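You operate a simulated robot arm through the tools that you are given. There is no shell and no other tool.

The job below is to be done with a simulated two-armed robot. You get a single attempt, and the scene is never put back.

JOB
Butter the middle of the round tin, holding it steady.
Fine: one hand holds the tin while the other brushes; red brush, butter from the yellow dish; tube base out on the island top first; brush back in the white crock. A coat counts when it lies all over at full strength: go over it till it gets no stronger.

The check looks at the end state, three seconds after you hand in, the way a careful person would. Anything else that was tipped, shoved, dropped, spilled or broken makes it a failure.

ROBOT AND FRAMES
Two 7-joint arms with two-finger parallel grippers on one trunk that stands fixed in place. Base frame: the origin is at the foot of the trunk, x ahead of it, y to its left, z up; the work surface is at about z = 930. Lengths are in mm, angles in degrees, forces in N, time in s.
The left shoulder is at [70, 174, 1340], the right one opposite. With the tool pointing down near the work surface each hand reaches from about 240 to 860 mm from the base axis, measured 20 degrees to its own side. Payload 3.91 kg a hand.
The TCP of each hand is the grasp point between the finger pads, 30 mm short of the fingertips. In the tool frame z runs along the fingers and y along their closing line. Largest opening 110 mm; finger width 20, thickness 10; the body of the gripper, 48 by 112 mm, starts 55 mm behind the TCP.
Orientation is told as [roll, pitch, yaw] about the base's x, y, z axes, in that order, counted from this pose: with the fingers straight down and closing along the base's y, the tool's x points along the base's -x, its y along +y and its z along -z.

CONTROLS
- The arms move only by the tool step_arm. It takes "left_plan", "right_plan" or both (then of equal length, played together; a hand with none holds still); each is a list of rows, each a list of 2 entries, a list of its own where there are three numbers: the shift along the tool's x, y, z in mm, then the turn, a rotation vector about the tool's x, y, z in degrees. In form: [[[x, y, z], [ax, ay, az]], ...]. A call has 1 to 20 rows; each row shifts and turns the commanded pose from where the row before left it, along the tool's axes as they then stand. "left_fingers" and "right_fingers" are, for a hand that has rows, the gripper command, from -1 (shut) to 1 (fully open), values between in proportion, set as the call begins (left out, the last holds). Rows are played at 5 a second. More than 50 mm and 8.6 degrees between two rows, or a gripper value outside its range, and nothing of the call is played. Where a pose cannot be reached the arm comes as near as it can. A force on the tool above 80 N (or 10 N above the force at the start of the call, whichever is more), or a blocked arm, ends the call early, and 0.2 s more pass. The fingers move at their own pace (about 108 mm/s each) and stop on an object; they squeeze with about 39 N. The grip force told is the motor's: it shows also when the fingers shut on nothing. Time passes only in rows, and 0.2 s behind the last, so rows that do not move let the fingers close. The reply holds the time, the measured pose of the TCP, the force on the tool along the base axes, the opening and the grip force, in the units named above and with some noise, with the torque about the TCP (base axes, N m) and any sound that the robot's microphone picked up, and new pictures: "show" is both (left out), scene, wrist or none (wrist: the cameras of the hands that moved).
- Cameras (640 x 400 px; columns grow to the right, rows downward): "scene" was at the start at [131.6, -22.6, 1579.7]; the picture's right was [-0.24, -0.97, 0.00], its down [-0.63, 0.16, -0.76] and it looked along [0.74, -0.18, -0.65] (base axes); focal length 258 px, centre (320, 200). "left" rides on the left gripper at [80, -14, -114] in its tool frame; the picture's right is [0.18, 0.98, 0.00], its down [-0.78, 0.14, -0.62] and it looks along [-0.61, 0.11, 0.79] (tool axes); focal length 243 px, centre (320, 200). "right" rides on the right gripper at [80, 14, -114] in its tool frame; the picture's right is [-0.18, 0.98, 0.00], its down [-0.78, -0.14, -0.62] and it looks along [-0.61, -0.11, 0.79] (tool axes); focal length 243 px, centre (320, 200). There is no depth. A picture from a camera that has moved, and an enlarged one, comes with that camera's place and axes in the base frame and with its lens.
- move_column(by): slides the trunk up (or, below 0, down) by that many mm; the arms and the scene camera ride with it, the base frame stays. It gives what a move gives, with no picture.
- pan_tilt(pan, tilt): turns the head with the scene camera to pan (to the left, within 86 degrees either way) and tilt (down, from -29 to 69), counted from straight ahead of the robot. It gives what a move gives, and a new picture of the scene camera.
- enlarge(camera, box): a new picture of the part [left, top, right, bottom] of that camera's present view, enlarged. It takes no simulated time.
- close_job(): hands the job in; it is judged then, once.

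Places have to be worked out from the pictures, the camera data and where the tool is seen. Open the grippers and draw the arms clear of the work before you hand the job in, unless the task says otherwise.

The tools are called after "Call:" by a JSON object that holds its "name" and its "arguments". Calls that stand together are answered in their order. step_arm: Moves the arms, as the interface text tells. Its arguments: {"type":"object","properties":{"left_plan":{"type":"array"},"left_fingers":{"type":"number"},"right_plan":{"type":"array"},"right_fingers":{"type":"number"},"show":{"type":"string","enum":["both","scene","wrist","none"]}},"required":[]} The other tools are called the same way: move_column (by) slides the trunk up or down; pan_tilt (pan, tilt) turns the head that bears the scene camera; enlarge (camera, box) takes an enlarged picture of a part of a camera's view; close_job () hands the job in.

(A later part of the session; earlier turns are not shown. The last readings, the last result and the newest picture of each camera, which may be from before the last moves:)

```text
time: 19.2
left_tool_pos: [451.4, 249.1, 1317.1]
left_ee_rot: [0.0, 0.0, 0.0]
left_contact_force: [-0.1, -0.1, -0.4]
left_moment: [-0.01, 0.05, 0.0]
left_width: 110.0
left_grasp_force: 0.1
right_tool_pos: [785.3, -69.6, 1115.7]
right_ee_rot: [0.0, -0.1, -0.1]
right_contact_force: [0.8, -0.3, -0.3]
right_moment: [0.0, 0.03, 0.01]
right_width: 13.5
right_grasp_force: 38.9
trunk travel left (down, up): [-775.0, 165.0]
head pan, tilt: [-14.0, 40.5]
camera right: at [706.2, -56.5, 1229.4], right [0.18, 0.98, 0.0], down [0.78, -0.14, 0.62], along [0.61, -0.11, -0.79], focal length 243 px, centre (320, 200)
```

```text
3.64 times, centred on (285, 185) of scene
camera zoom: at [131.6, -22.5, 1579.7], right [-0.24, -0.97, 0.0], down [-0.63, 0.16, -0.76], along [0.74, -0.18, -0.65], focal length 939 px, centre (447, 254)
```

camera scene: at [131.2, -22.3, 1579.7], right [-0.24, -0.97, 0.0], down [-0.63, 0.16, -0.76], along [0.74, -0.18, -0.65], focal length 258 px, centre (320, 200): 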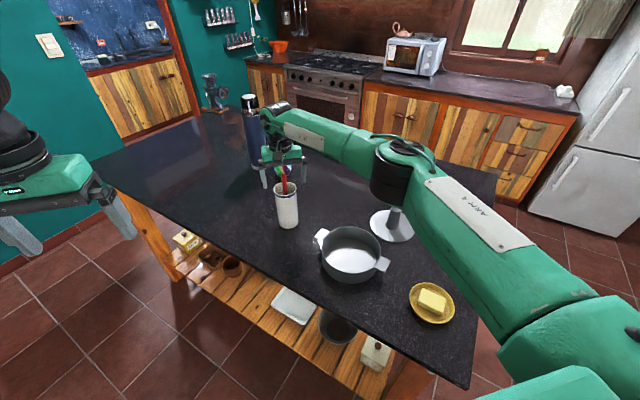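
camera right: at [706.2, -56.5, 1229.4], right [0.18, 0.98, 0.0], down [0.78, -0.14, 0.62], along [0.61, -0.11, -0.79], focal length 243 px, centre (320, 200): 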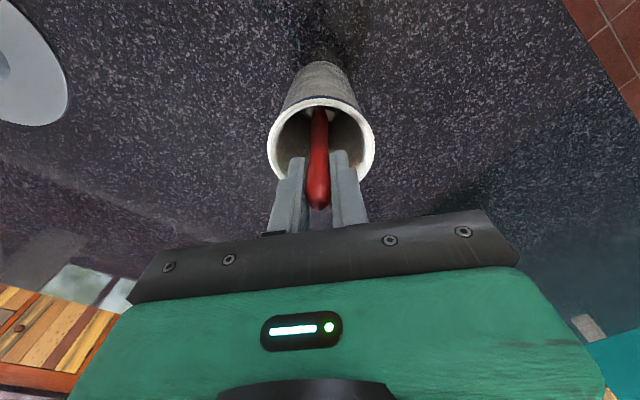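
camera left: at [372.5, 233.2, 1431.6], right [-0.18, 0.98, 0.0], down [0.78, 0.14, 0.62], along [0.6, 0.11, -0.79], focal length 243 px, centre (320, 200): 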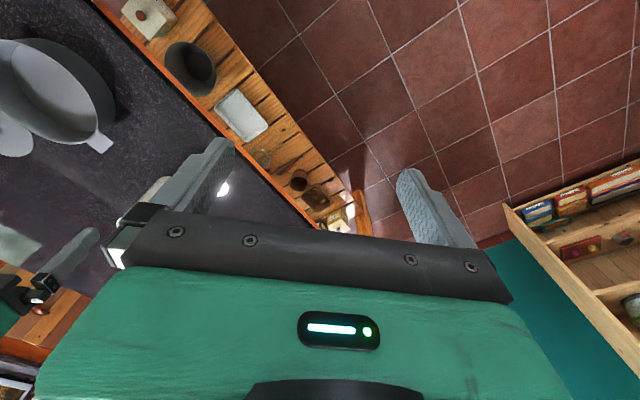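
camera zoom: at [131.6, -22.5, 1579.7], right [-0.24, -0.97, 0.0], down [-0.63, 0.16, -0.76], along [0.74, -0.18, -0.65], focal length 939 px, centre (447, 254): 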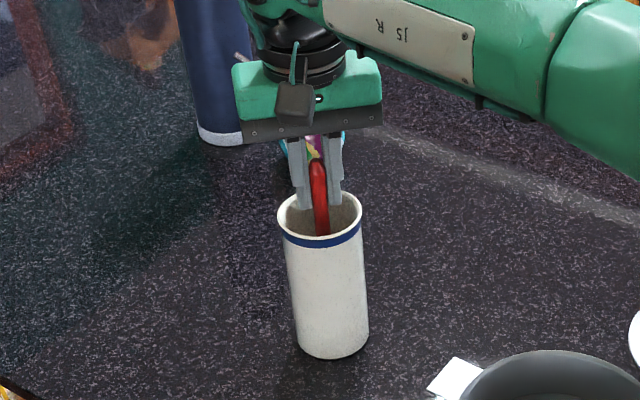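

The brush is gripped at 13.5 mm. I'll lift it straight up a short way first and check that the crock stays.

Call:
{"name": "step_arm", "arguments": {"right_plan": [[[0, 0, -10], [0, 0, 0]], [[0, 0, -20], [0, 0, 0]], [[0, 0, -25], [0, 0, 0]], [[0, 0, -25], [0, 0, 0]], [[0, 0, 0], [0, 0, 0]]], "show": "both"}}

Call:
{"name": "enlarge", "arguments": {"camera": "scene", "box": [240, 130, 330, 240]}}

```text
time: 20.4
left_tool_pos: [451.4, 249.5, 1317.6]
left_ee_rot: [0.0, 0.0, 0.0]
left_contact_force: [-0.8, -0.5, 0.7]
left_moment: [-0.01, -0.02, 0.0]
left_width: 110.1
left_grasp_force: 0.0
right_tool_pos: [786.2, -71.0, 1196.4]
right_ee_rot: [-0.1, 0.1, 0.1]
right_contact_force: [-0.2, -0.1, -1.0]
right_moment: [0.04, -0.05, -0.01]
right_width: 13.7
right_grasp_force: 38.9
trunk travel left (down, up): [-775.0, 165.0]
head pan, tilt: [-14.0, 40.5]
camera scene: at [132.0, -22.6, 1579.6], right [-0.24, -0.97, 0.0], down [-0.63, 0.16, -0.76], along [0.74, -0.18, -0.65], focal length 258 px, centre (320, 200)
camera right: at [706.6, -56.2, 1309.8], right [0.18, 0.98, 0.0], down [0.78, -0.14, 0.61], along [0.6, -0.11, -0.79], focal length 243 px, centre (320, 200)
```

scene: 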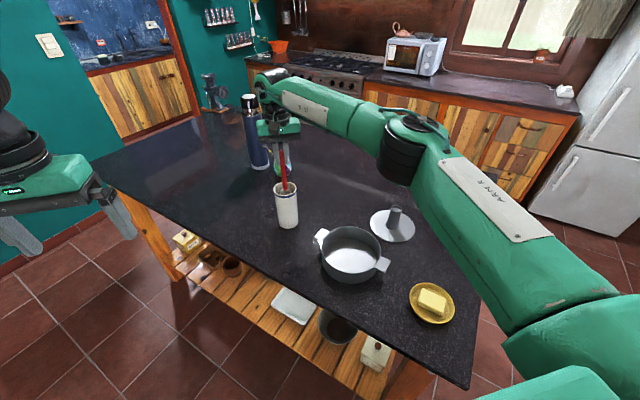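
right: 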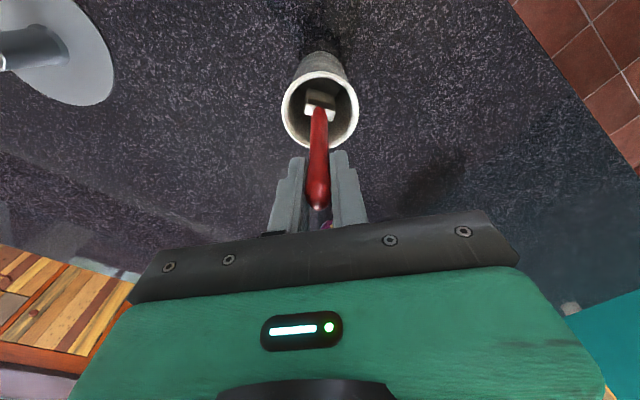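

```text
3.64 times, centred on (285, 185) of scene
camera zoom: at [132.0, -22.6, 1579.6], right [-0.24, -0.97, 0.0], down [-0.63, 0.16, -0.76], along [0.74, -0.18, -0.65], focal length 939 px, centre (447, 254)
```

zoom: 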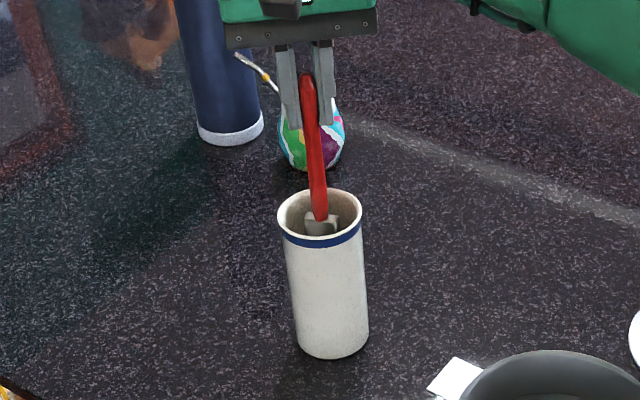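

The crock stays put and the brush is sliding out cleanly. I'll lift the rest of the way.

Call:
{"name": "step_arm", "arguments": {"right_plan": [[[0, 0, -30], [0, 0, 0]], [[0, 0, -30], [0, 0, 0]], [[0, 0, -30], [0, 0, 0]], [[0, 0, -30], [0, 0, 0]], [[0, 0, 0], [0, 0, 0]]], "show": "both"}}

Call:
{"name": "enlarge", "arguments": {"camera": "scene", "box": [240, 100, 330, 240]}}

Call:
{"name": "enlarge", "arguments": {"camera": "right", "box": [220, 70, 420, 220]}}

```text
time: 21.6
left_tool_pos: [451.7, 249.3, 1316.2]
left_ee_rot: [0.0, 0.0, 0.1]
left_contact_force: [0.0, -0.3, 0.8]
left_moment: [-0.01, -0.03, -0.02]
left_width: 109.9
left_grasp_force: 0.0
right_tool_pos: [785.8, -69.2, 1316.6]
right_ee_rot: [0.0, 0.0, 0.0]
right_contact_force: [0.7, 0.2, -0.2]
right_moment: [0.0, 0.0, 0.0]
right_width: 13.8
right_grasp_force: 39.0
trunk travel left (down, up): [-775.0, 165.0]
head pan, tilt: [-14.0, 40.5]
camera scene: at [132.2, -22.8, 1579.6], right [-0.24, -0.97, 0.0], down [-0.63, 0.16, -0.76], along [0.74, -0.18, -0.65], focal length 258 px, centre (320, 200)
camera right: at [706.7, -57.2, 1429.6], right [0.18, 0.98, 0.0], down [0.78, -0.14, 0.61], along [0.6, -0.11, -0.79], focal length 243 px, centre (320, 200)
```

scene: 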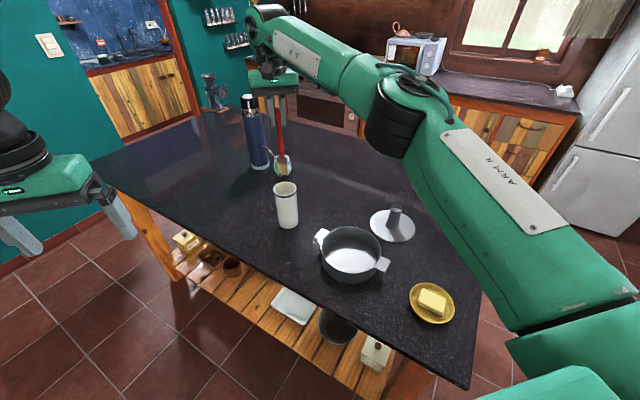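
right: 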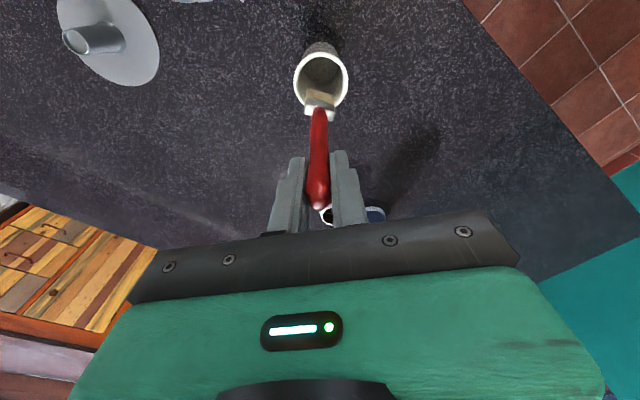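

```text
2.86 times, centred on (285, 170) of scene
camera zoom: at [132.2, -22.8, 1579.6], right [-0.24, -0.97, 0.0], down [-0.63, 0.16, -0.76], along [0.74, -0.18, -0.65], focal length 738 px, centre (420, 286)
```

zoom: 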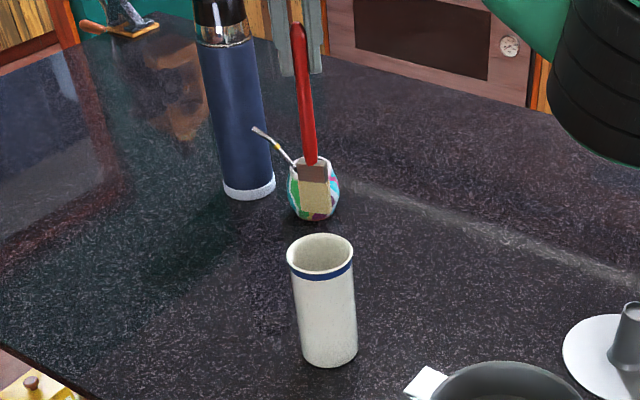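

```text
2.67 times, centred on (320, 145) of right
camera zoom: at [706.7, -57.2, 1429.6], right [0.18, 0.98, 0.0], down [0.78, -0.14, 0.61], along [0.6, -0.11, -0.79], focal length 647 px, centre (320, 347)
```

zoom: 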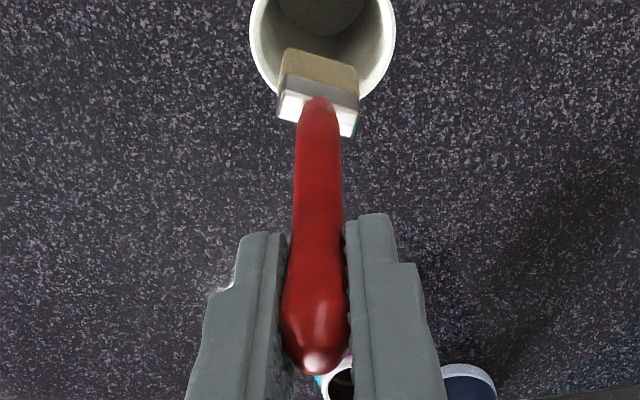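

The brush hangs nearly vertical, with the bristle tip about 180 mm below the TCP and 8 mm toward -x. I'll look closely at the open tin floor for any marked middle area.

Call:
{"name": "enlarge", "arguments": {"camera": "scene", "box": [310, 215, 395, 290]}}

Call:
{"name": "enlarge", "arguments": {"camera": "scene", "box": [400, 270, 470, 335]}}

```text
5.33 times, centred on (352, 252) of scene
camera zoom: at [132.2, -22.8, 1579.6], right [-0.24, -0.97, 0.0], down [-0.63, 0.16, -0.76], along [0.74, -0.18, -0.65], focal length 1378 px, centre (147, -80)
```

zoom: 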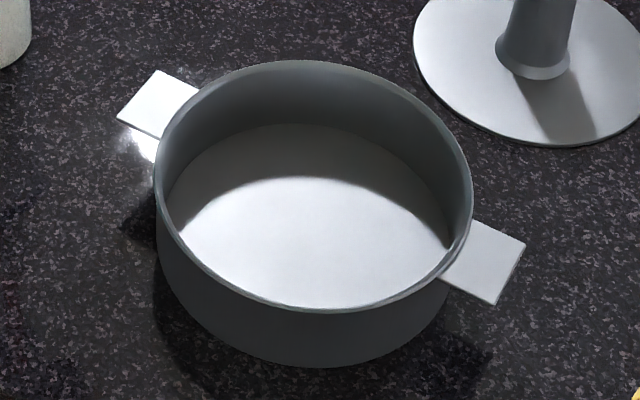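

```text
6.15 times, centred on (435, 302) of scene
camera zoom: at [132.2, -22.8, 1579.6], right [-0.24, -0.97, 0.0], down [-0.63, 0.16, -0.76], along [0.74, -0.18, -0.65], focal length 1590 px, centre (-388, -431)
```

zoom: 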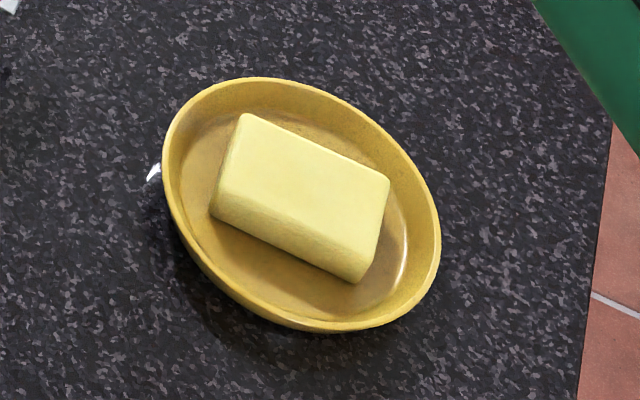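

The tin floor is plain, so I'll aim to coat its central area. First I'll carry the brush over the butter, well above everything.

Call:
{"name": "step_arm", "arguments": {"right_plan": [[[35.5, -28.3, 6], [0, 0, 0]], [[35.5, -28.3, 6], [0, 0, 0]], [[35.5, -28.3, 6], [0, 0, 0]], [[35.5, -28.3, 6], [0, 0, 0]], [[35.5, -28.3, 6], [0, 0, 0]], [[35.5, -28.3, 6], [0, 0, 0]], [[35.5, -28.3, 6], [0, 0, 0]], [[35.5, -28.3, 6], [0, 0, 0]], [[35.5, -28.3, 6], [0, 0, 0]], [[35.5, -28.3, 6], [0, 0, 0]], [[35.5, -28.3, 6], [0, 0, 0]], [[0, 0, 0], [0, 0, 0]]], "show": "both"}}

Call:
{"name": "enlarge", "arguments": {"camera": "scene", "box": [380, 220, 480, 335]}}

Call:
{"name": "enlarge", "arguments": {"camera": "right", "box": [220, 30, 420, 220]}}

```text
time: 24.2
left_tool_pos: [451.0, 250.3, 1315.4]
left_ee_rot: [0.0, 0.2, 0.0]
left_contact_force: [0.1, -0.1, 0.2]
left_moment: [-0.01, 0.04, -0.03]
left_width: 109.9
left_grasp_force: 0.0
right_tool_pos: [396.4, -381.7, 1250.9]
right_ee_rot: [0.1, 0.1, 0.0]
right_contact_force: [0.7, 0.5, -0.5]
right_moment: [0.03, -0.01, -0.01]
right_width: 13.7
right_grasp_force: 39.3
trunk travel left (down, up): [-775.0, 165.0]
head pan, tilt: [-14.0, 40.5]
camera scene: at [133.2, -21.6, 1579.6], right [-0.24, -0.97, 0.0], down [-0.63, 0.16, -0.76], along [0.74, -0.18, -0.65], focal length 258 px, centre (320, 200)
camera right: at [317.1, -367.2, 1364.1], right [0.18, 0.98, 0.0], down [0.78, -0.14, 0.61], along [0.6, -0.11, -0.79], focal length 243 px, centre (320, 200)
```

scene: 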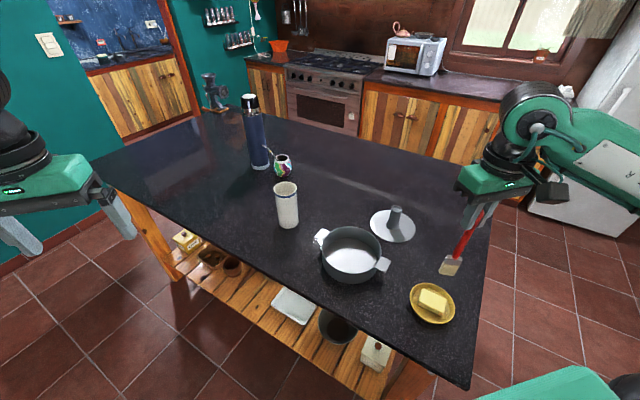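
right: 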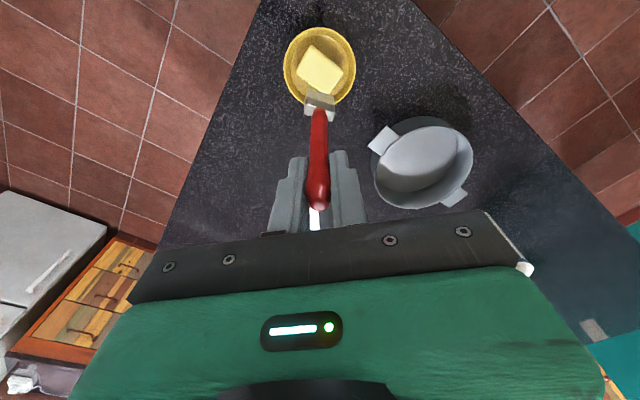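

```text
3.48 times, centred on (430, 278) of scene
camera zoom: at [133.2, -21.6, 1579.6], right [-0.24, -0.97, 0.0], down [-0.63, 0.16, -0.76], along [0.74, -0.18, -0.65], focal length 899 px, centre (-63, -70)
```

zoom: 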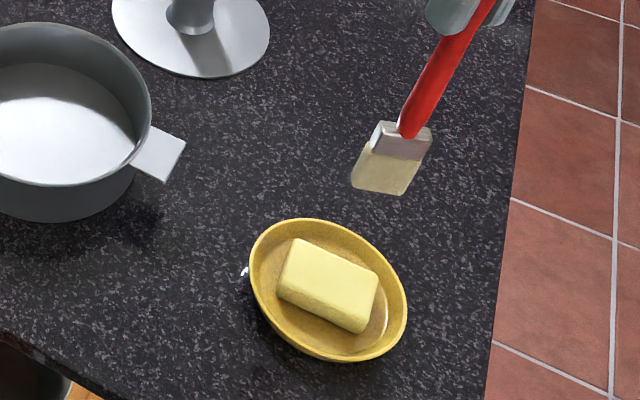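

```text
2.11 times, centred on (320, 125) of right
camera zoom: at [317.1, -367.2, 1364.1], right [0.18, 0.98, 0.0], down [0.78, -0.14, 0.61], along [0.6, -0.11, -0.79], focal length 511 px, centre (320, 358)
```

zoom: 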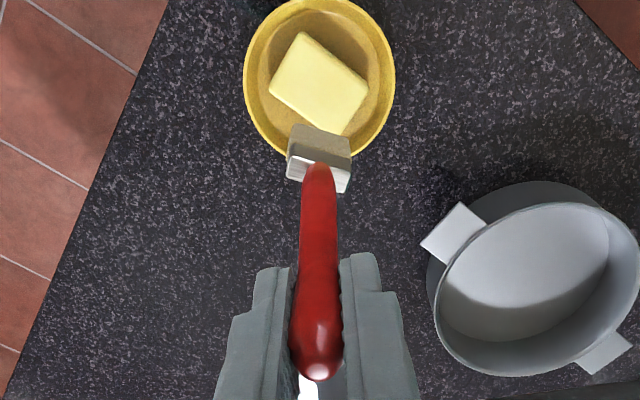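

The bristle tip is about 185 mm below the TCP and the butter centre is about (386, -380). I'll go down until the tips are just above the butter.

Call:
{"name": "step_arm", "arguments": {"right_plan": [[[5, 2, 30], [0, 0, 0]], [[0, 0, 30], [0, 0, 0]], [[0, 0, 15], [0, 0, 0]], [[0, 0, 0], [0, 0, 0]]], "show": "wrist"}}

Call:
{"name": "enlarge", "arguments": {"camera": "scene", "box": [390, 240, 480, 335]}}

Call:
{"name": "enlarge", "arguments": {"camera": "right", "box": [250, 20, 390, 140]}}

```text
time: 25.2
left_tool_pos: [449.6, 248.9, 1317.7]
left_ee_rot: [0.1, 0.1, 0.0]
left_contact_force: [0.7, -0.6, -0.4]
left_moment: [0.0, 0.0, -0.03]
left_width: 109.9
left_grasp_force: 0.1
right_tool_pos: [389.3, -379.1, 1175.4]
right_ee_rot: [0.0, -0.1, 0.0]
right_contact_force: [-0.5, 0.5, 0.6]
right_moment: [0.0, -0.02, 0.0]
right_width: 13.7
right_grasp_force: 38.3
trunk travel left (down, up): [-775.0, 165.0]
head pan, tilt: [-14.0, 40.5]
camera right: at [310.5, -365.6, 1288.8], right [0.18, 0.98, 0.0], down [0.78, -0.14, 0.62], along [0.61, -0.11, -0.79], focal length 243 px, centre (320, 200)
```

right: 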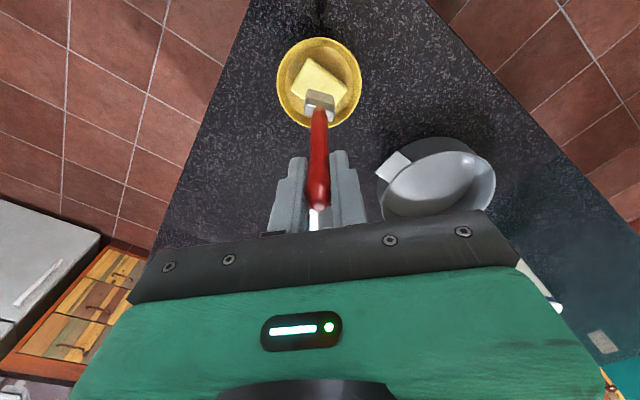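

```text
4.21 times, centred on (435, 288) of scene
camera zoom: at [131.1, -22.7, 1579.7], right [-0.24, -0.97, 0.0], down [-0.63, 0.16, -0.76], along [0.74, -0.18, -0.65], focal length 1088 px, centre (-164, -168)
```

zoom: 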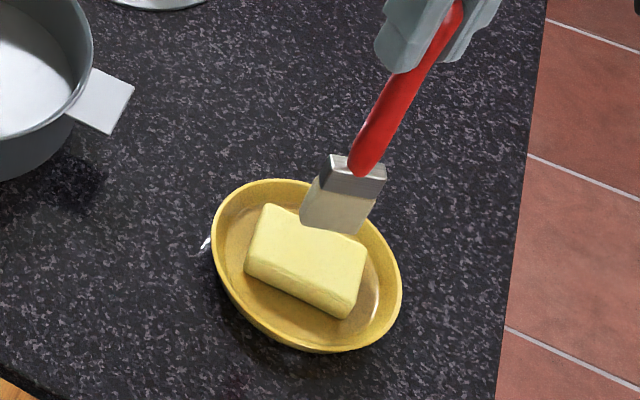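

```text
3.33 times, centred on (320, 80) of right
camera zoom: at [310.5, -365.6, 1288.8], right [0.18, 0.98, 0.0], down [0.78, -0.14, 0.62], along [0.61, -0.11, -0.79], focal length 809 px, centre (320, 600)
```

zoom: 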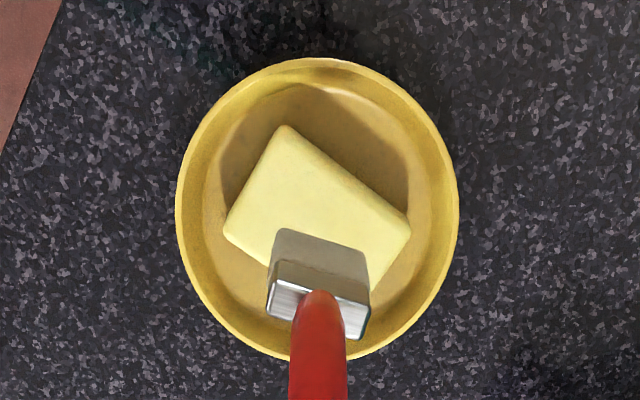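

The tips are around z≈990, roughly 25 mm above the butter. I'll descend in small steps until the force shows contact.

Call:
{"name": "step_arm", "arguments": {"right_plan": [[[0, 0, 8], [0, 0, 0]], [[0, 0, 6], [0, 0, 0]], [[0, 0, 3], [0, 0, 0]], [[0, 0, 0], [0, 0, 0]]], "show": "none"}}

Call:
{"name": "enlarge", "arguments": {"camera": "scene", "box": [400, 260, 470, 330]}}

Call:
{"name": "enlarge", "arguments": {"camera": "right", "box": [250, 20, 390, 140]}}

```text
time: 26.2
left_tool_pos: [451.1, 249.2, 1317.2]
left_ee_rot: [0.0, 0.0, -0.1]
left_contact_force: [-0.1, -0.7, 0.0]
left_moment: [-0.02, -0.04, -0.02]
left_width: 109.8
left_grasp_force: 0.0
right_tool_pos: [388.1, -380.3, 1158.0]
right_ee_rot: [0.0, 0.0, -0.1]
right_contact_force: [0.4, 0.1, -1.1]
right_moment: [-0.02, 0.03, 0.01]
right_width: 13.6
right_grasp_force: 38.5
trunk travel left (down, up): [-775.0, 165.0]
head pan, tilt: [-14.0, 40.5]
```

```text
5.71 times, centred on (435, 295) of scene
camera zoom: at [131.4, -22.7, 1579.7], right [-0.24, -0.97, 0.0], down [-0.63, 0.16, -0.76], along [0.74, -0.18, -0.65], focal length 1476 px, centre (-337, -343)
```

zoom: 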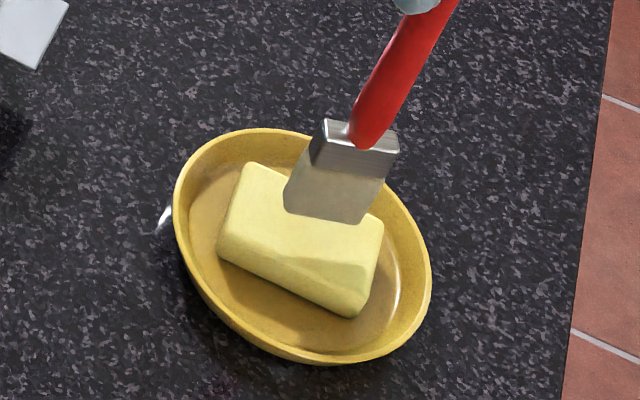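

```text
3.33 times, centred on (320, 80) of right
camera zoom: at [310.4, -366.3, 1271.7], right [0.18, 0.98, 0.0], down [0.78, -0.14, 0.62], along [0.61, -0.11, -0.79], focal length 809 px, centre (320, 600)
```

zoom: 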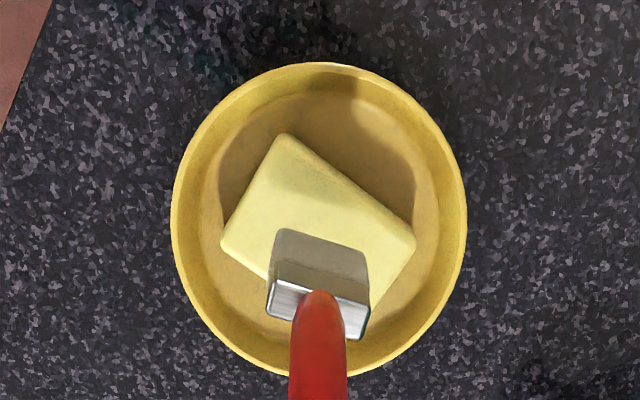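

Still no contact, and the tip sits slightly toward +x of the butter centre. I'll shift 5 mm and keep descending gently.

Call:
{"name": "step_arm", "arguments": {"right_plan": [[[5, 0, 3], [0, 0, 0]], [[0, 0, 3], [0, 0, 0]], [[0, 0, 0], [0, 0, 0]]], "show": "none"}}

Call:
{"name": "step_arm", "arguments": {"right_plan": [[[0, 0, 2], [0, 0, 0]], [[0, 0, 2], [0, 0, 0]], [[0, 0, 0], [0, 0, 0]]], "show": "none"}}

Call:
{"name": "enlarge", "arguments": {"camera": "scene", "box": [400, 260, 470, 330]}}

```text
time: 27.0
left_tool_pos: [450.7, 249.3, 1317.0]
left_ee_rot: [0.0, 0.1, 0.0]
left_contact_force: [0.0, -1.1, 0.3]
left_moment: [-0.04, 0.04, -0.04]
left_width: 110.0
left_grasp_force: 0.0
right_tool_pos: [384.1, -381.7, 1153.2]
right_ee_rot: [0.0, 0.0, 0.0]
right_contact_force: [0.2, 0.1, 0.1]
right_moment: [0.03, -0.01, 0.01]
right_width: 13.7
right_grasp_force: 39.0
trunk travel left (down, up): [-775.0, 165.0]
head pan, tilt: [-14.0, 40.5]
```

```text
time: 27.8
left_tool_pos: [450.3, 249.7, 1316.8]
left_ee_rot: [0.0, 0.0, 0.0]
left_contact_force: [-0.2, 0.4, 0.0]
left_moment: [-0.01, -0.03, 0.01]
left_width: 109.8
left_grasp_force: 0.1
right_tool_pos: [384.8, -380.3, 1149.2]
right_ee_rot: [0.1, 0.0, 0.0]
right_contact_force: [0.0, 0.5, -0.1]
right_moment: [0.02, 0.02, 0.02]
right_width: 13.9
right_grasp_force: 39.2
trunk travel left (down, up): [-775.0, 165.0]
head pan, tilt: [-14.0, 40.5]
```

```text
5.71 times, centred on (435, 295) of scene
camera zoom: at [131.4, -22.6, 1579.7], right [-0.24, -0.97, 0.0], down [-0.63, 0.16, -0.76], along [0.74, -0.18, -0.65], focal length 1476 px, centre (-337, -343)
```

zoom: 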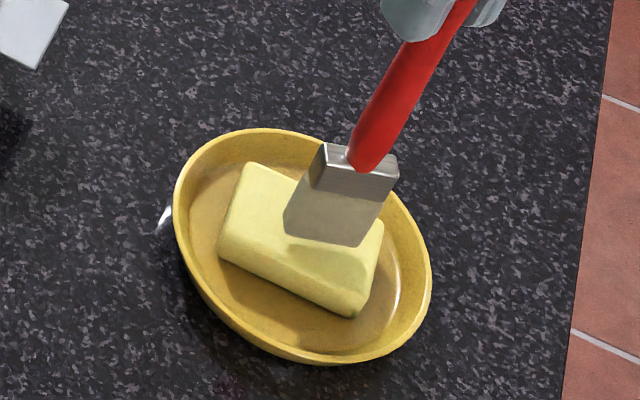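

Call:
{"name": "enlarge", "arguments": {"camera": "right", "box": [270, 40, 370, 120]}}

Call:
{"name": "step_arm", "arguments": {"right_plan": [[[0, 0, 2], [0, 0, 0]], [[0, 0, 2], [0, 0, 0]], [[0, 0, 0], [0, 0, 0]]], "show": "none"}}

Call:
{"name": "enlarge", "arguments": {"camera": "right", "box": [270, 40, 370, 120]}}

Call:
{"name": "enlarge", "arguments": {"camera": "scene", "box": [410, 270, 460, 320]}}

```text
5.00 times, centred on (320, 80) of right
camera zoom: at [305.4, -366.2, 1261.9], right [0.18, 0.98, 0.0], down [0.78, -0.14, 0.62], along [0.61, -0.11, -0.79], focal length 1213 px, centre (320, 800)
```

zoom: 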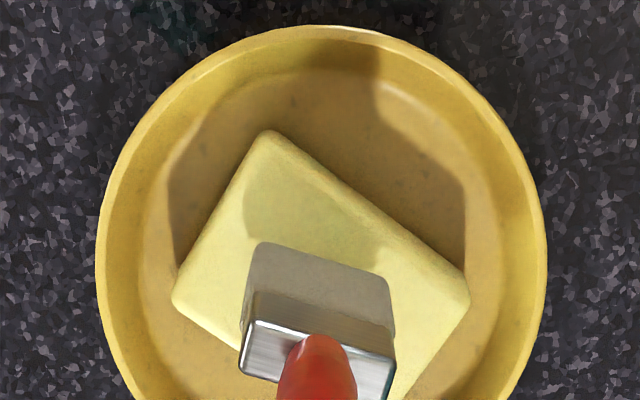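

```text
time: 28.6
left_tool_pos: [450.5, 250.3, 1317.0]
left_ee_rot: [0.0, 0.0, 0.0]
left_contact_force: [0.9, -0.5, -0.1]
left_moment: [-0.02, -0.05, -0.02]
left_width: 110.1
left_grasp_force: 0.0
right_tool_pos: [385.3, -380.4, 1145.6]
right_ee_rot: [0.0, 0.0, 0.0]
right_contact_force: [0.0, 0.6, -0.4]
right_moment: [0.01, 0.03, -0.03]
right_width: 13.9
right_grasp_force: 39.0
trunk travel left (down, up): [-775.0, 165.0]
head pan, tilt: [-14.0, 40.5]
```

```text
5.00 times, centred on (320, 80) of right
camera zoom: at [305.9, -366.0, 1258.0], right [0.18, 0.98, 0.0], down [0.78, -0.14, 0.62], along [0.61, -0.11, -0.79], focal length 1213 px, centre (320, 800)
```

zoom: 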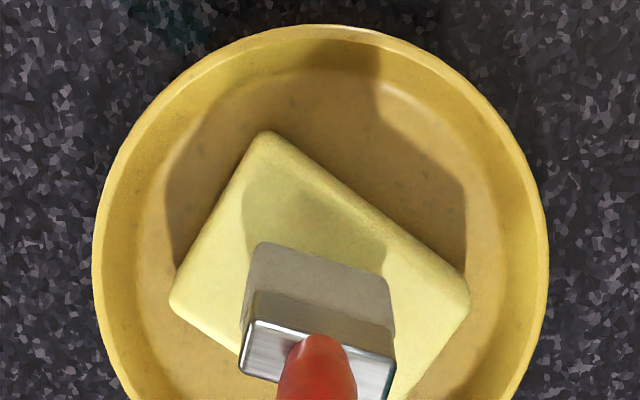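

```text
8.00 times, centred on (435, 295) of scene
camera zoom: at [131.5, -22.6, 1579.7], right [-0.24, -0.97, 0.0], down [-0.63, 0.16, -0.76], along [0.74, -0.18, -0.65], focal length 2067 px, centre (-600, -560)
```

zoom: 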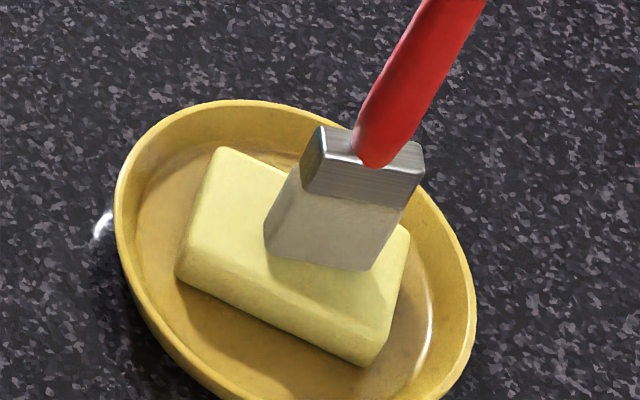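

The brush's shadow is closing on the bristle edge, so contact is near. I'll keep descending in 2 mm steps.

Call:
{"name": "step_arm", "arguments": {"right_plan": [[[0, 0, 2], [0, 0, 0]], [[0, 0, 2], [0, 0, 0]], [[0, 0, 0], [0, 0, 0]]], "show": "none"}}

Call:
{"name": "enlarge", "arguments": {"camera": "right", "box": [270, 40, 370, 120]}}

Call:
{"name": "enlarge", "arguments": {"camera": "scene", "box": [410, 270, 460, 320]}}

```text
time: 29.4
left_tool_pos: [449.8, 250.5, 1317.8]
left_ee_rot: [-0.1, 0.1, 0.0]
left_contact_force: [-0.5, 0.1, -0.5]
left_moment: [0.0, 0.0, 0.01]
left_width: 110.0
left_grasp_force: 0.0
right_tool_pos: [384.5, -378.8, 1141.1]
right_ee_rot: [-0.1, 0.0, 0.0]
right_contact_force: [-0.6, -0.3, 4.3]
right_moment: [-0.1, 0.07, 0.01]
right_width: 13.6
right_grasp_force: 39.1
trunk travel left (down, up): [-775.0, 165.0]
head pan, tilt: [-14.0, 40.5]
```

```text
5.00 times, centred on (320, 80) of right
camera zoom: at [305.5, -366.0, 1254.3], right [0.18, 0.98, 0.0], down [0.78, -0.14, 0.62], along [0.61, -0.11, -0.79], focal length 1213 px, centre (320, 800)
```

zoom: 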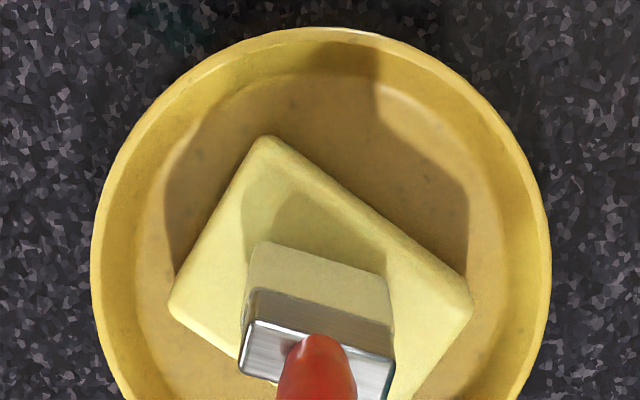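

```text
8.00 times, centred on (435, 295) of scene
camera zoom: at [131.1, -22.4, 1579.8], right [-0.24, -0.97, 0.0], down [-0.63, 0.16, -0.76], along [0.74, -0.18, -0.65], focal length 2067 px, centre (-600, -560)
```

zoom: 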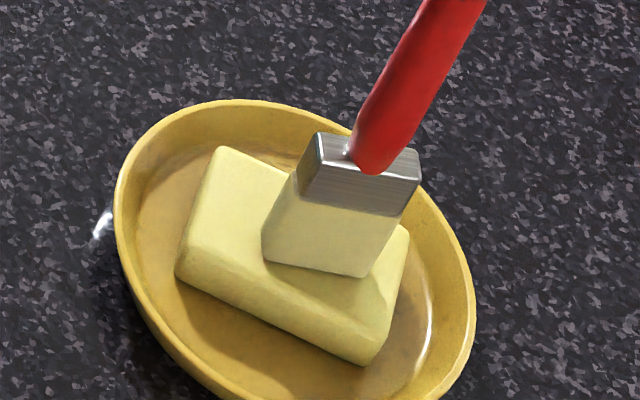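

Contact showed at TCP z≈1141 with 4 N, and the bristles have turned butter-yellow. I'll raise the brush, and meanwhile bring the left hand over to the far tab.

Call:
{"name": "step_arm", "arguments": {"left_plan": [[[-23, -37.8, 11.6], [0, 0, 0]], [[-23, -37.8, 11.6], [0, 0, 0]], [[-23, -37.8, 11.6], [0, 0, 0]], [[-23, -37.8, 11.6], [0, 0, 0]], [[-23, -37.8, 11.6], [0, 0, 0]], [[-23, -37.8, 11.6], [0, 0, 0]], [[-23, -37.8, 11.6], [0, 0, 0]], [[-23, -37.8, 11.6], [0, 0, 0]], [[-23, -37.8, 11.6], [0, 0, 0]], [[-23, -37.8, 11.6], [0, 0, 0]], [[0, 0, 0], [0, 0, -7.17]], [[0, 0, 0], [0, 0, -7.17]], [[0, 0, 0], [0, 0, -7.17]], [[0, 0, 0], [0, 0, -7.17]], [[0, 0, 0], [0, 0, -7.17]], [[0, 0, 0], [0, 0, -7.15]], [[0, 0, 0], [0, 0, 0]]], "right_plan": [[[0, 0, -10], [0, 0, 0]], [[0, 0, -20], [0, 0, 0]], [[0, 0, -25], [0, 0, 0]], [[0, 0, -25], [0, 0, 0]], [[0, 0, 0], [0, 0, 0]], [[0, 0, 0], [0, 0, 0]], [[0, 0, 0], [0, 0, 0]], [[0, 0, 0], [0, 0, 0]], [[0, 0, 0], [0, 0, 0]], [[0, 0, 0], [0, 0, 0]], [[0, 0, 0], [0, 0, 0]], [[0, 0, 0], [0, 0, 0]], [[0, 0, 0], [0, 0, 0]], [[0, 0, 0], [0, 0, 0]], [[0, 0, 0], [0, 0, 0]], [[0, 0, 0], [0, 0, 0]], [[0, 0, 0], [0, 0, 0]]], "left_fingers": 0.45, "show": "both"}}

```text
time: 33.0
left_tool_pos: [683.4, -130.1, 1201.0]
left_ee_rot: [0.0, 0.0, 43.1]
left_contact_force: [-1.1, 0.4, -1.0]
left_moment: [-0.01, 0.0, 0.0]
left_width: 79.7
left_grasp_force: 0.1
right_tool_pos: [384.4, -380.6, 1221.8]
right_ee_rot: [0.0, 0.0, 0.0]
right_contact_force: [0.1, 1.3, -0.1]
right_moment: [0.03, -0.03, 0.03]
right_width: 13.9
right_grasp_force: 39.3
trunk travel left (down, up): [-775.0, 165.0]
head pan, tilt: [-14.0, 40.5]
camera scene: at [131.5, -22.4, 1579.7], right [-0.24, -0.97, 0.0], down [-0.63, 0.16, -0.76], along [0.74, -0.18, -0.65], focal length 258 px, centre (320, 200)
camera right: at [305.7, -366.6, 1334.4], right [0.18, 0.98, 0.0], down [0.78, -0.14, 0.62], along [0.61, -0.11, -0.79], focal length 243 px, centre (320, 200)
camera left: at [634.6, -195.4, 1316.0], right [-0.8, 0.6, 0.0], down [0.47, 0.63, 0.62], along [0.37, 0.49, -0.79], focal length 243 px, centre (320, 200)
```

scene: 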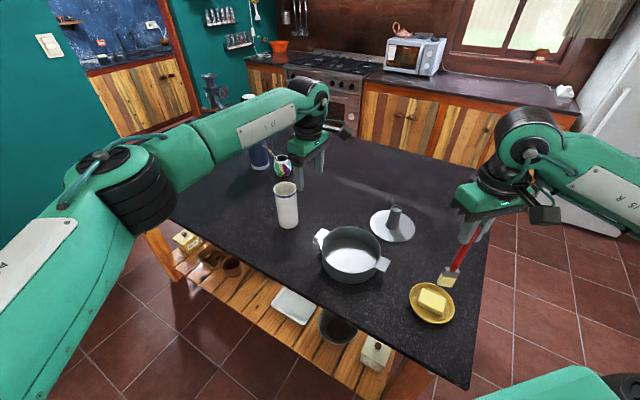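
right: 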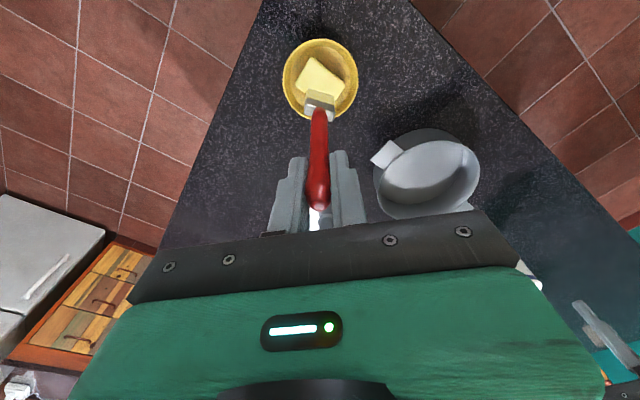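
left: 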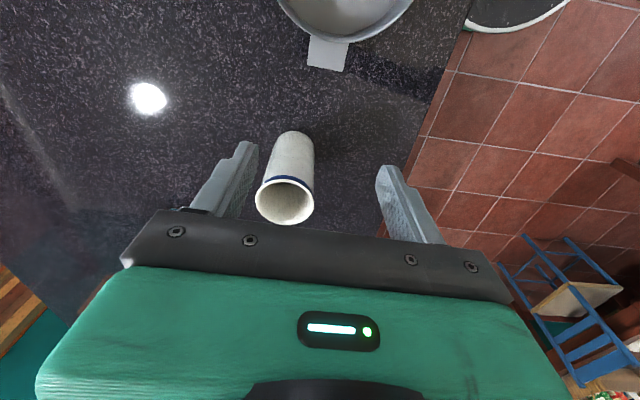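

Call:
{"name": "enlarge", "arguments": {"camera": "left", "box": [270, 0, 400, 80]}}

Call:
{"name": "enlarge", "arguments": {"camera": "right", "box": [270, 20, 400, 140]}}

```text
4.92 times, centred on (335, 40) of left
camera zoom: at [634.6, -195.4, 1316.0], right [-0.8, 0.6, 0.0], down [0.47, 0.63, 0.62], along [0.37, 0.49, -0.79], focal length 1194 px, centre (246, 988)
```

zoom: 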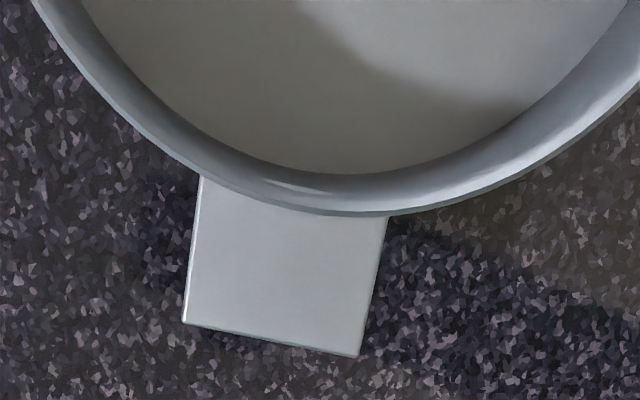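

```text
3.33 times, centred on (335, 80) of right
camera zoom: at [305.7, -366.6, 1334.4], right [0.18, 0.98, 0.0], down [0.78, -0.14, 0.62], along [0.61, -0.11, -0.79], focal length 809 px, centre (270, 600)
```

zoom: 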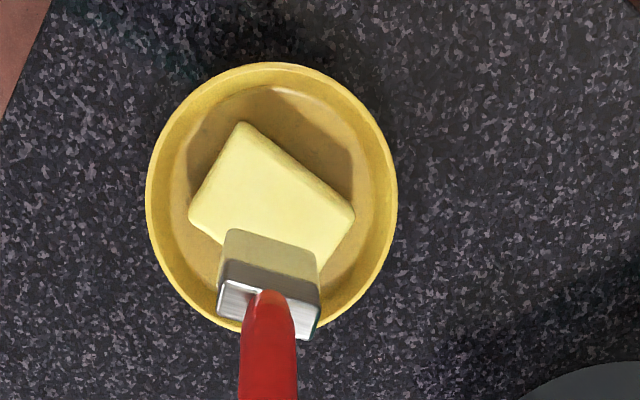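

The tab's axis is at 44°, it is 44 mm wide, and its outer edge is centred at (662, -147). I'll tilt the left hand 30° so it leans away from the tin, then check.

Call:
{"name": "step_arm", "arguments": {"left_plan": [[[0, 0, 0], [0, 0, -0.9]], [[0, 0, 0], [0, 7.5, 0]], [[0, 0, 0], [0, 7.5, 0]], [[0, 0, 0], [0, 7.5, 0]], [[0, 0, 0], [0, 7.5, 0]], [[0, 0, 0], [0, 0, 0]]], "show": "both"}}

```text
time: 34.4
left_tool_pos: [682.1, -131.8, 1202.1]
left_ee_rot: [0.0, 30.1, 43.9]
left_contact_force: [-0.5, 0.6, -0.1]
left_moment: [0.02, 0.0, -0.01]
left_width: 79.6
left_grasp_force: 0.0
right_tool_pos: [384.9, -381.2, 1221.1]
right_ee_rot: [0.0, 0.1, -0.1]
right_contact_force: [0.2, -0.2, 0.4]
right_moment: [0.0, -0.03, -0.01]
right_width: 13.8
right_grasp_force: 39.0
trunk travel left (down, up): [-775.0, 165.0]
head pan, tilt: [-14.0, 40.5]
camera scene: at [131.2, -23.0, 1579.7], right [-0.24, -0.97, 0.0], down [-0.63, 0.16, -0.76], along [0.74, -0.18, -0.65], focal length 258 px, centre (320, 200)
camera left: at [683.4, -149.7, 1340.6], right [-0.79, 0.6, 0.09], down [0.61, 0.78, 0.14], along [0.02, 0.17, -0.99], focal length 243 px, centre (320, 200)
```

scene: 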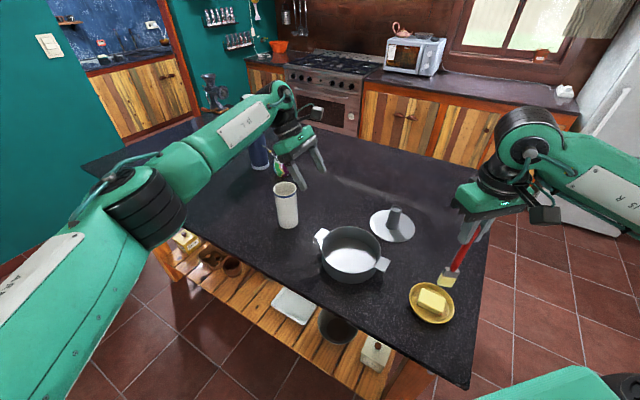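
left: 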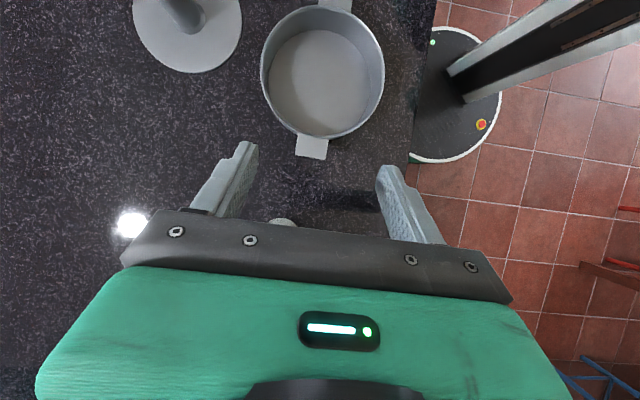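

The tilt worked. I'll lower straight down to the pre-grasp point, about 60 mm back along the fingers from the tab.

Call:
{"name": "step_arm", "arguments": {"left_plan": [[[-18.9, 0.5, 31.7], [0, 0, 0]], [[-18.9, 0.5, 31.7], [0, 0, 0]], [[-18.9, 0.6, 31.7], [0, 0, 0]], [[-18.9, 0.6, 31.7], [0, 0, 0]], [[0, 0, 0], [0, 0, 0]]], "show": "both"}}

Call:
{"name": "enlarge", "arguments": {"camera": "scene", "box": [250, 120, 390, 270]}}

Call:
{"name": "enlarge", "arguments": {"camera": "left", "box": [220, 60, 420, 220]}}

```text
time: 35.6
left_tool_pos: [681.6, -127.0, 1054.3]
left_ee_rot: [0.0, 30.0, 43.9]
left_contact_force: [-0.3, 0.3, 1.0]
left_moment: [0.0, 0.0, 0.0]
left_width: 80.1
left_grasp_force: 0.1
right_tool_pos: [384.2, -380.9, 1220.8]
right_ee_rot: [0.0, 0.0, 0.0]
right_contact_force: [-0.2, -0.7, -0.5]
right_moment: [0.02, 0.01, 0.02]
right_width: 14.0
right_grasp_force: 38.9
trunk travel left (down, up): [-775.0, 165.0]
head pan, tilt: [-14.0, 40.5]
camera scene: at [131.0, -22.7, 1579.8], right [-0.24, -0.97, 0.0], down [-0.63, 0.16, -0.76], along [0.74, -0.18, -0.65], focal length 258 px, centre (320, 200)
camera left: at [682.6, -146.7, 1193.5], right [-0.79, 0.6, 0.09], down [0.61, 0.78, 0.15], along [0.02, 0.17, -0.99], focal length 243 px, centre (320, 200)
```

scene: 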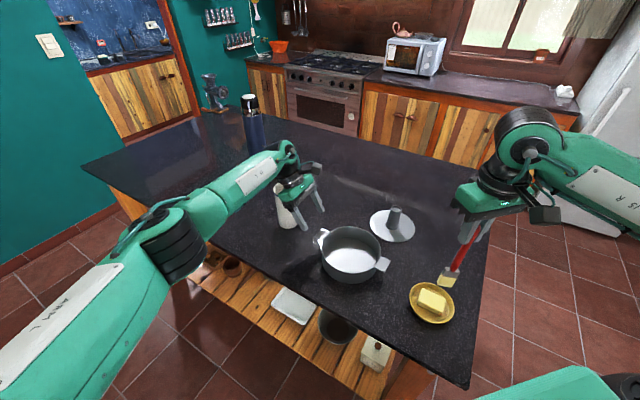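
left: 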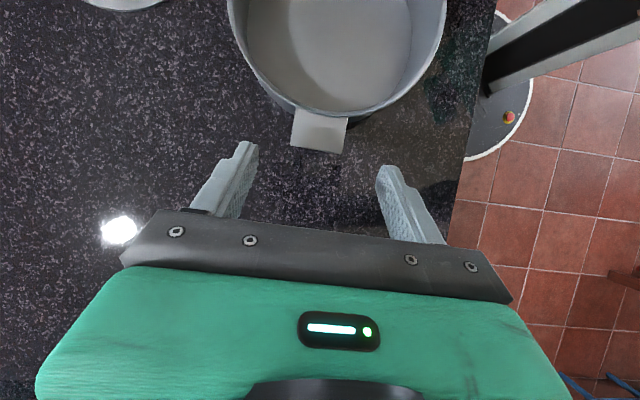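

```text
2.67 times, centred on (320, 195) of scene
camera zoom: at [131.0, -22.7, 1579.8], right [-0.24, -0.97, 0.0], down [-0.63, 0.16, -0.76], along [0.74, -0.18, -0.65], focal length 689 px, centre (320, 213)
```

zoom: 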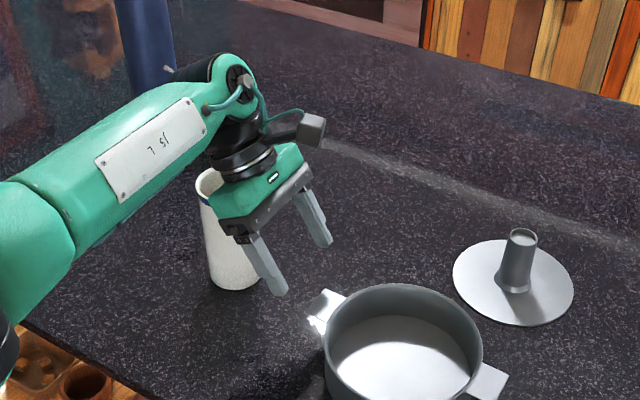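

```text
2.50 times, centred on (320, 140) of left
camera zoom: at [682.6, -146.7, 1193.5], right [-0.79, 0.6, 0.09], down [0.61, 0.78, 0.15], along [0.02, 0.17, -0.99], focal length 606 px, centre (320, 350)
```

zoom: 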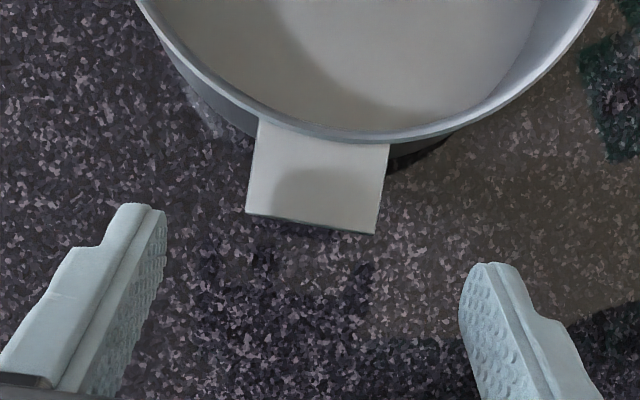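

Tab geometry is confirmed again and the fingers straddle it. I'll advance along the fingers so the tips drop just past the tab's edges.

Call:
{"name": "step_arm", "arguments": {"left_plan": [[[0, 0, 20], [0, 0, 0]], [[0, 0, 20], [0, 0, 0]], [[0, 0, 18], [0, 0, 0]], [[0, 0, 0], [0, 0, 0]]], "show": "wrist"}}

Call:
{"name": "enlarge", "arguments": {"camera": "scene", "box": [270, 150, 390, 280]}}

Call:
{"name": "enlarge", "arguments": {"camera": "left", "box": [220, 80, 420, 220]}}

```text
time: 36.6
left_tool_pos: [661.4, -147.9, 1003.3]
left_ee_rot: [0.0, 30.0, 44.0]
left_contact_force: [-0.3, 0.4, -0.6]
left_moment: [0.0, -0.01, 0.0]
left_width: 79.8
left_grasp_force: 0.2
right_tool_pos: [385.1, -379.8, 1221.8]
right_ee_rot: [0.0, 0.0, 0.0]
right_contact_force: [0.5, 0.1, -0.4]
right_moment: [-0.01, 0.01, -0.03]
right_width: 13.6
right_grasp_force: 39.4
trunk travel left (down, up): [-775.0, 165.0]
head pan, tilt: [-14.0, 40.5]
camera left: at [662.8, -166.5, 1142.3], right [-0.79, 0.6, 0.09], down [0.61, 0.78, 0.15], along [0.02, 0.17, -0.99], focal length 243 px, centre (320, 200)
```

left: 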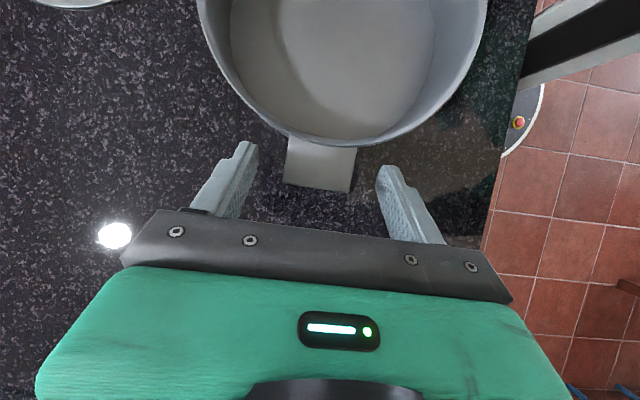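

```text
3.08 times, centred on (330, 215) of scene
camera zoom: at [131.6, -22.7, 1579.7], right [-0.24, -0.97, 0.0], down [-0.63, 0.16, -0.76], along [0.74, -0.18, -0.65], focal length 795 px, centre (289, 154)
```

zoom: 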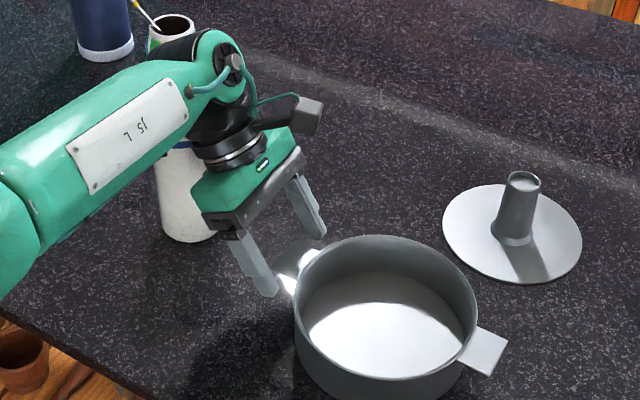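

```text
2.86 times, centred on (320, 150) of left
camera zoom: at [662.8, -166.5, 1142.3], right [-0.79, 0.6, 0.09], down [0.61, 0.78, 0.15], along [0.02, 0.17, -0.99], focal length 693 px, centre (320, 343)
```

zoom: 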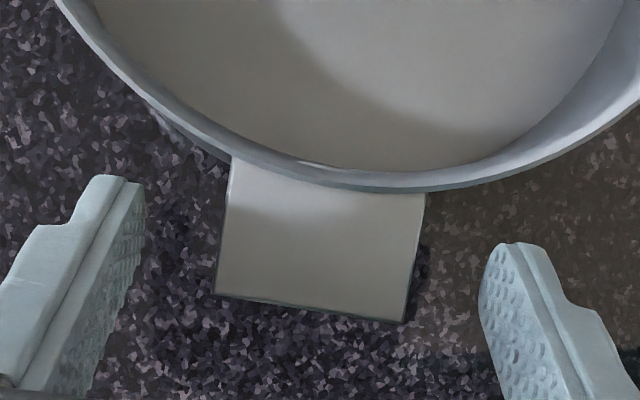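

The fingers are centred about the tab, with their tips past its plane. I'll close on it.

Call:
{"name": "step_arm", "arguments": {"left_plan": [[[0, 0, 3], [0, 0, 0]], [[0, 0, 0], [0, 0, 0]], [[0, 0, 0], [0, 0, 0]], [[0, 0, 0], [0, 0, 0]], [[0, 0, 0], [0, 0, 0]]], "left_fingers": -1, "show": "wrist"}}

Call:
{"name": "enlarge", "arguments": {"camera": "left", "box": [220, 80, 420, 220]}}

Call:
{"name": "enlarge", "arguments": {"camera": "scene", "box": [270, 150, 390, 280]}}

```text
time: 37.8
left_tool_pos: [659.2, -148.0, 1001.3]
left_ee_rot: [-0.1, 30.0, 43.8]
left_contact_force: [3.7, 0.2, 10.7]
left_moment: [-0.17, 0.16, 0.05]
left_width: 44.2
left_grasp_force: 38.6
right_tool_pos: [384.3, -380.6, 1220.9]
right_ee_rot: [0.0, 0.0, 0.0]
right_contact_force: [0.5, -0.4, -0.3]
right_moment: [-0.02, 0.0, 0.01]
right_width: 13.8
right_grasp_force: 39.1
trunk travel left (down, up): [-775.0, 165.0]
head pan, tilt: [-14.0, 40.5]
camera left: at [661.8, -167.0, 1140.9], right [-0.79, 0.6, 0.09], down [0.61, 0.78, 0.14], along [0.02, 0.17, -0.99], focal length 243 px, centre (320, 200)
```

left: 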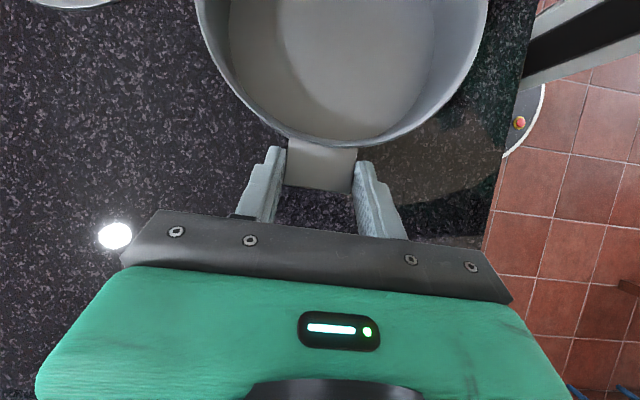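

```text
2.86 times, centred on (320, 150) of left
camera zoom: at [661.8, -167.0, 1140.9], right [-0.79, 0.6, 0.09], down [0.61, 0.78, 0.14], along [0.02, 0.17, -0.99], focal length 693 px, centre (320, 343)
```

zoom: 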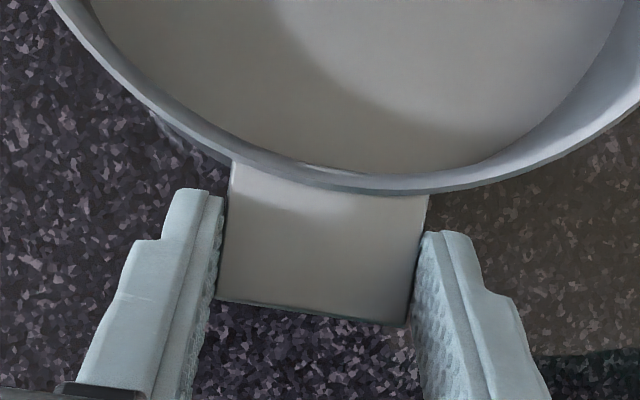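

```text
3.08 times, centred on (330, 215) of scene
camera zoom: at [131.0, -22.2, 1579.8], right [-0.24, -0.97, 0.0], down [-0.63, 0.16, -0.76], along [0.74, -0.18, -0.65], focal length 795 px, centre (289, 154)
```

zoom: 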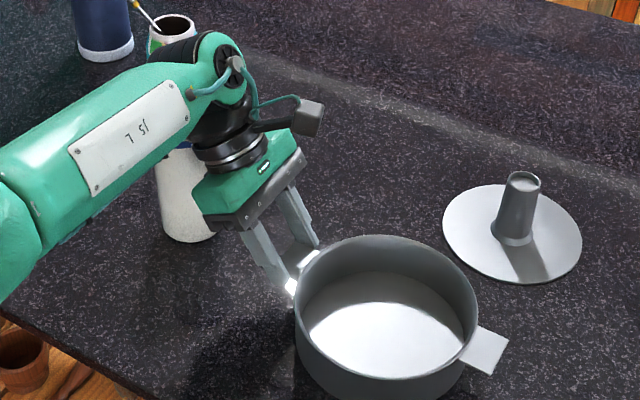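

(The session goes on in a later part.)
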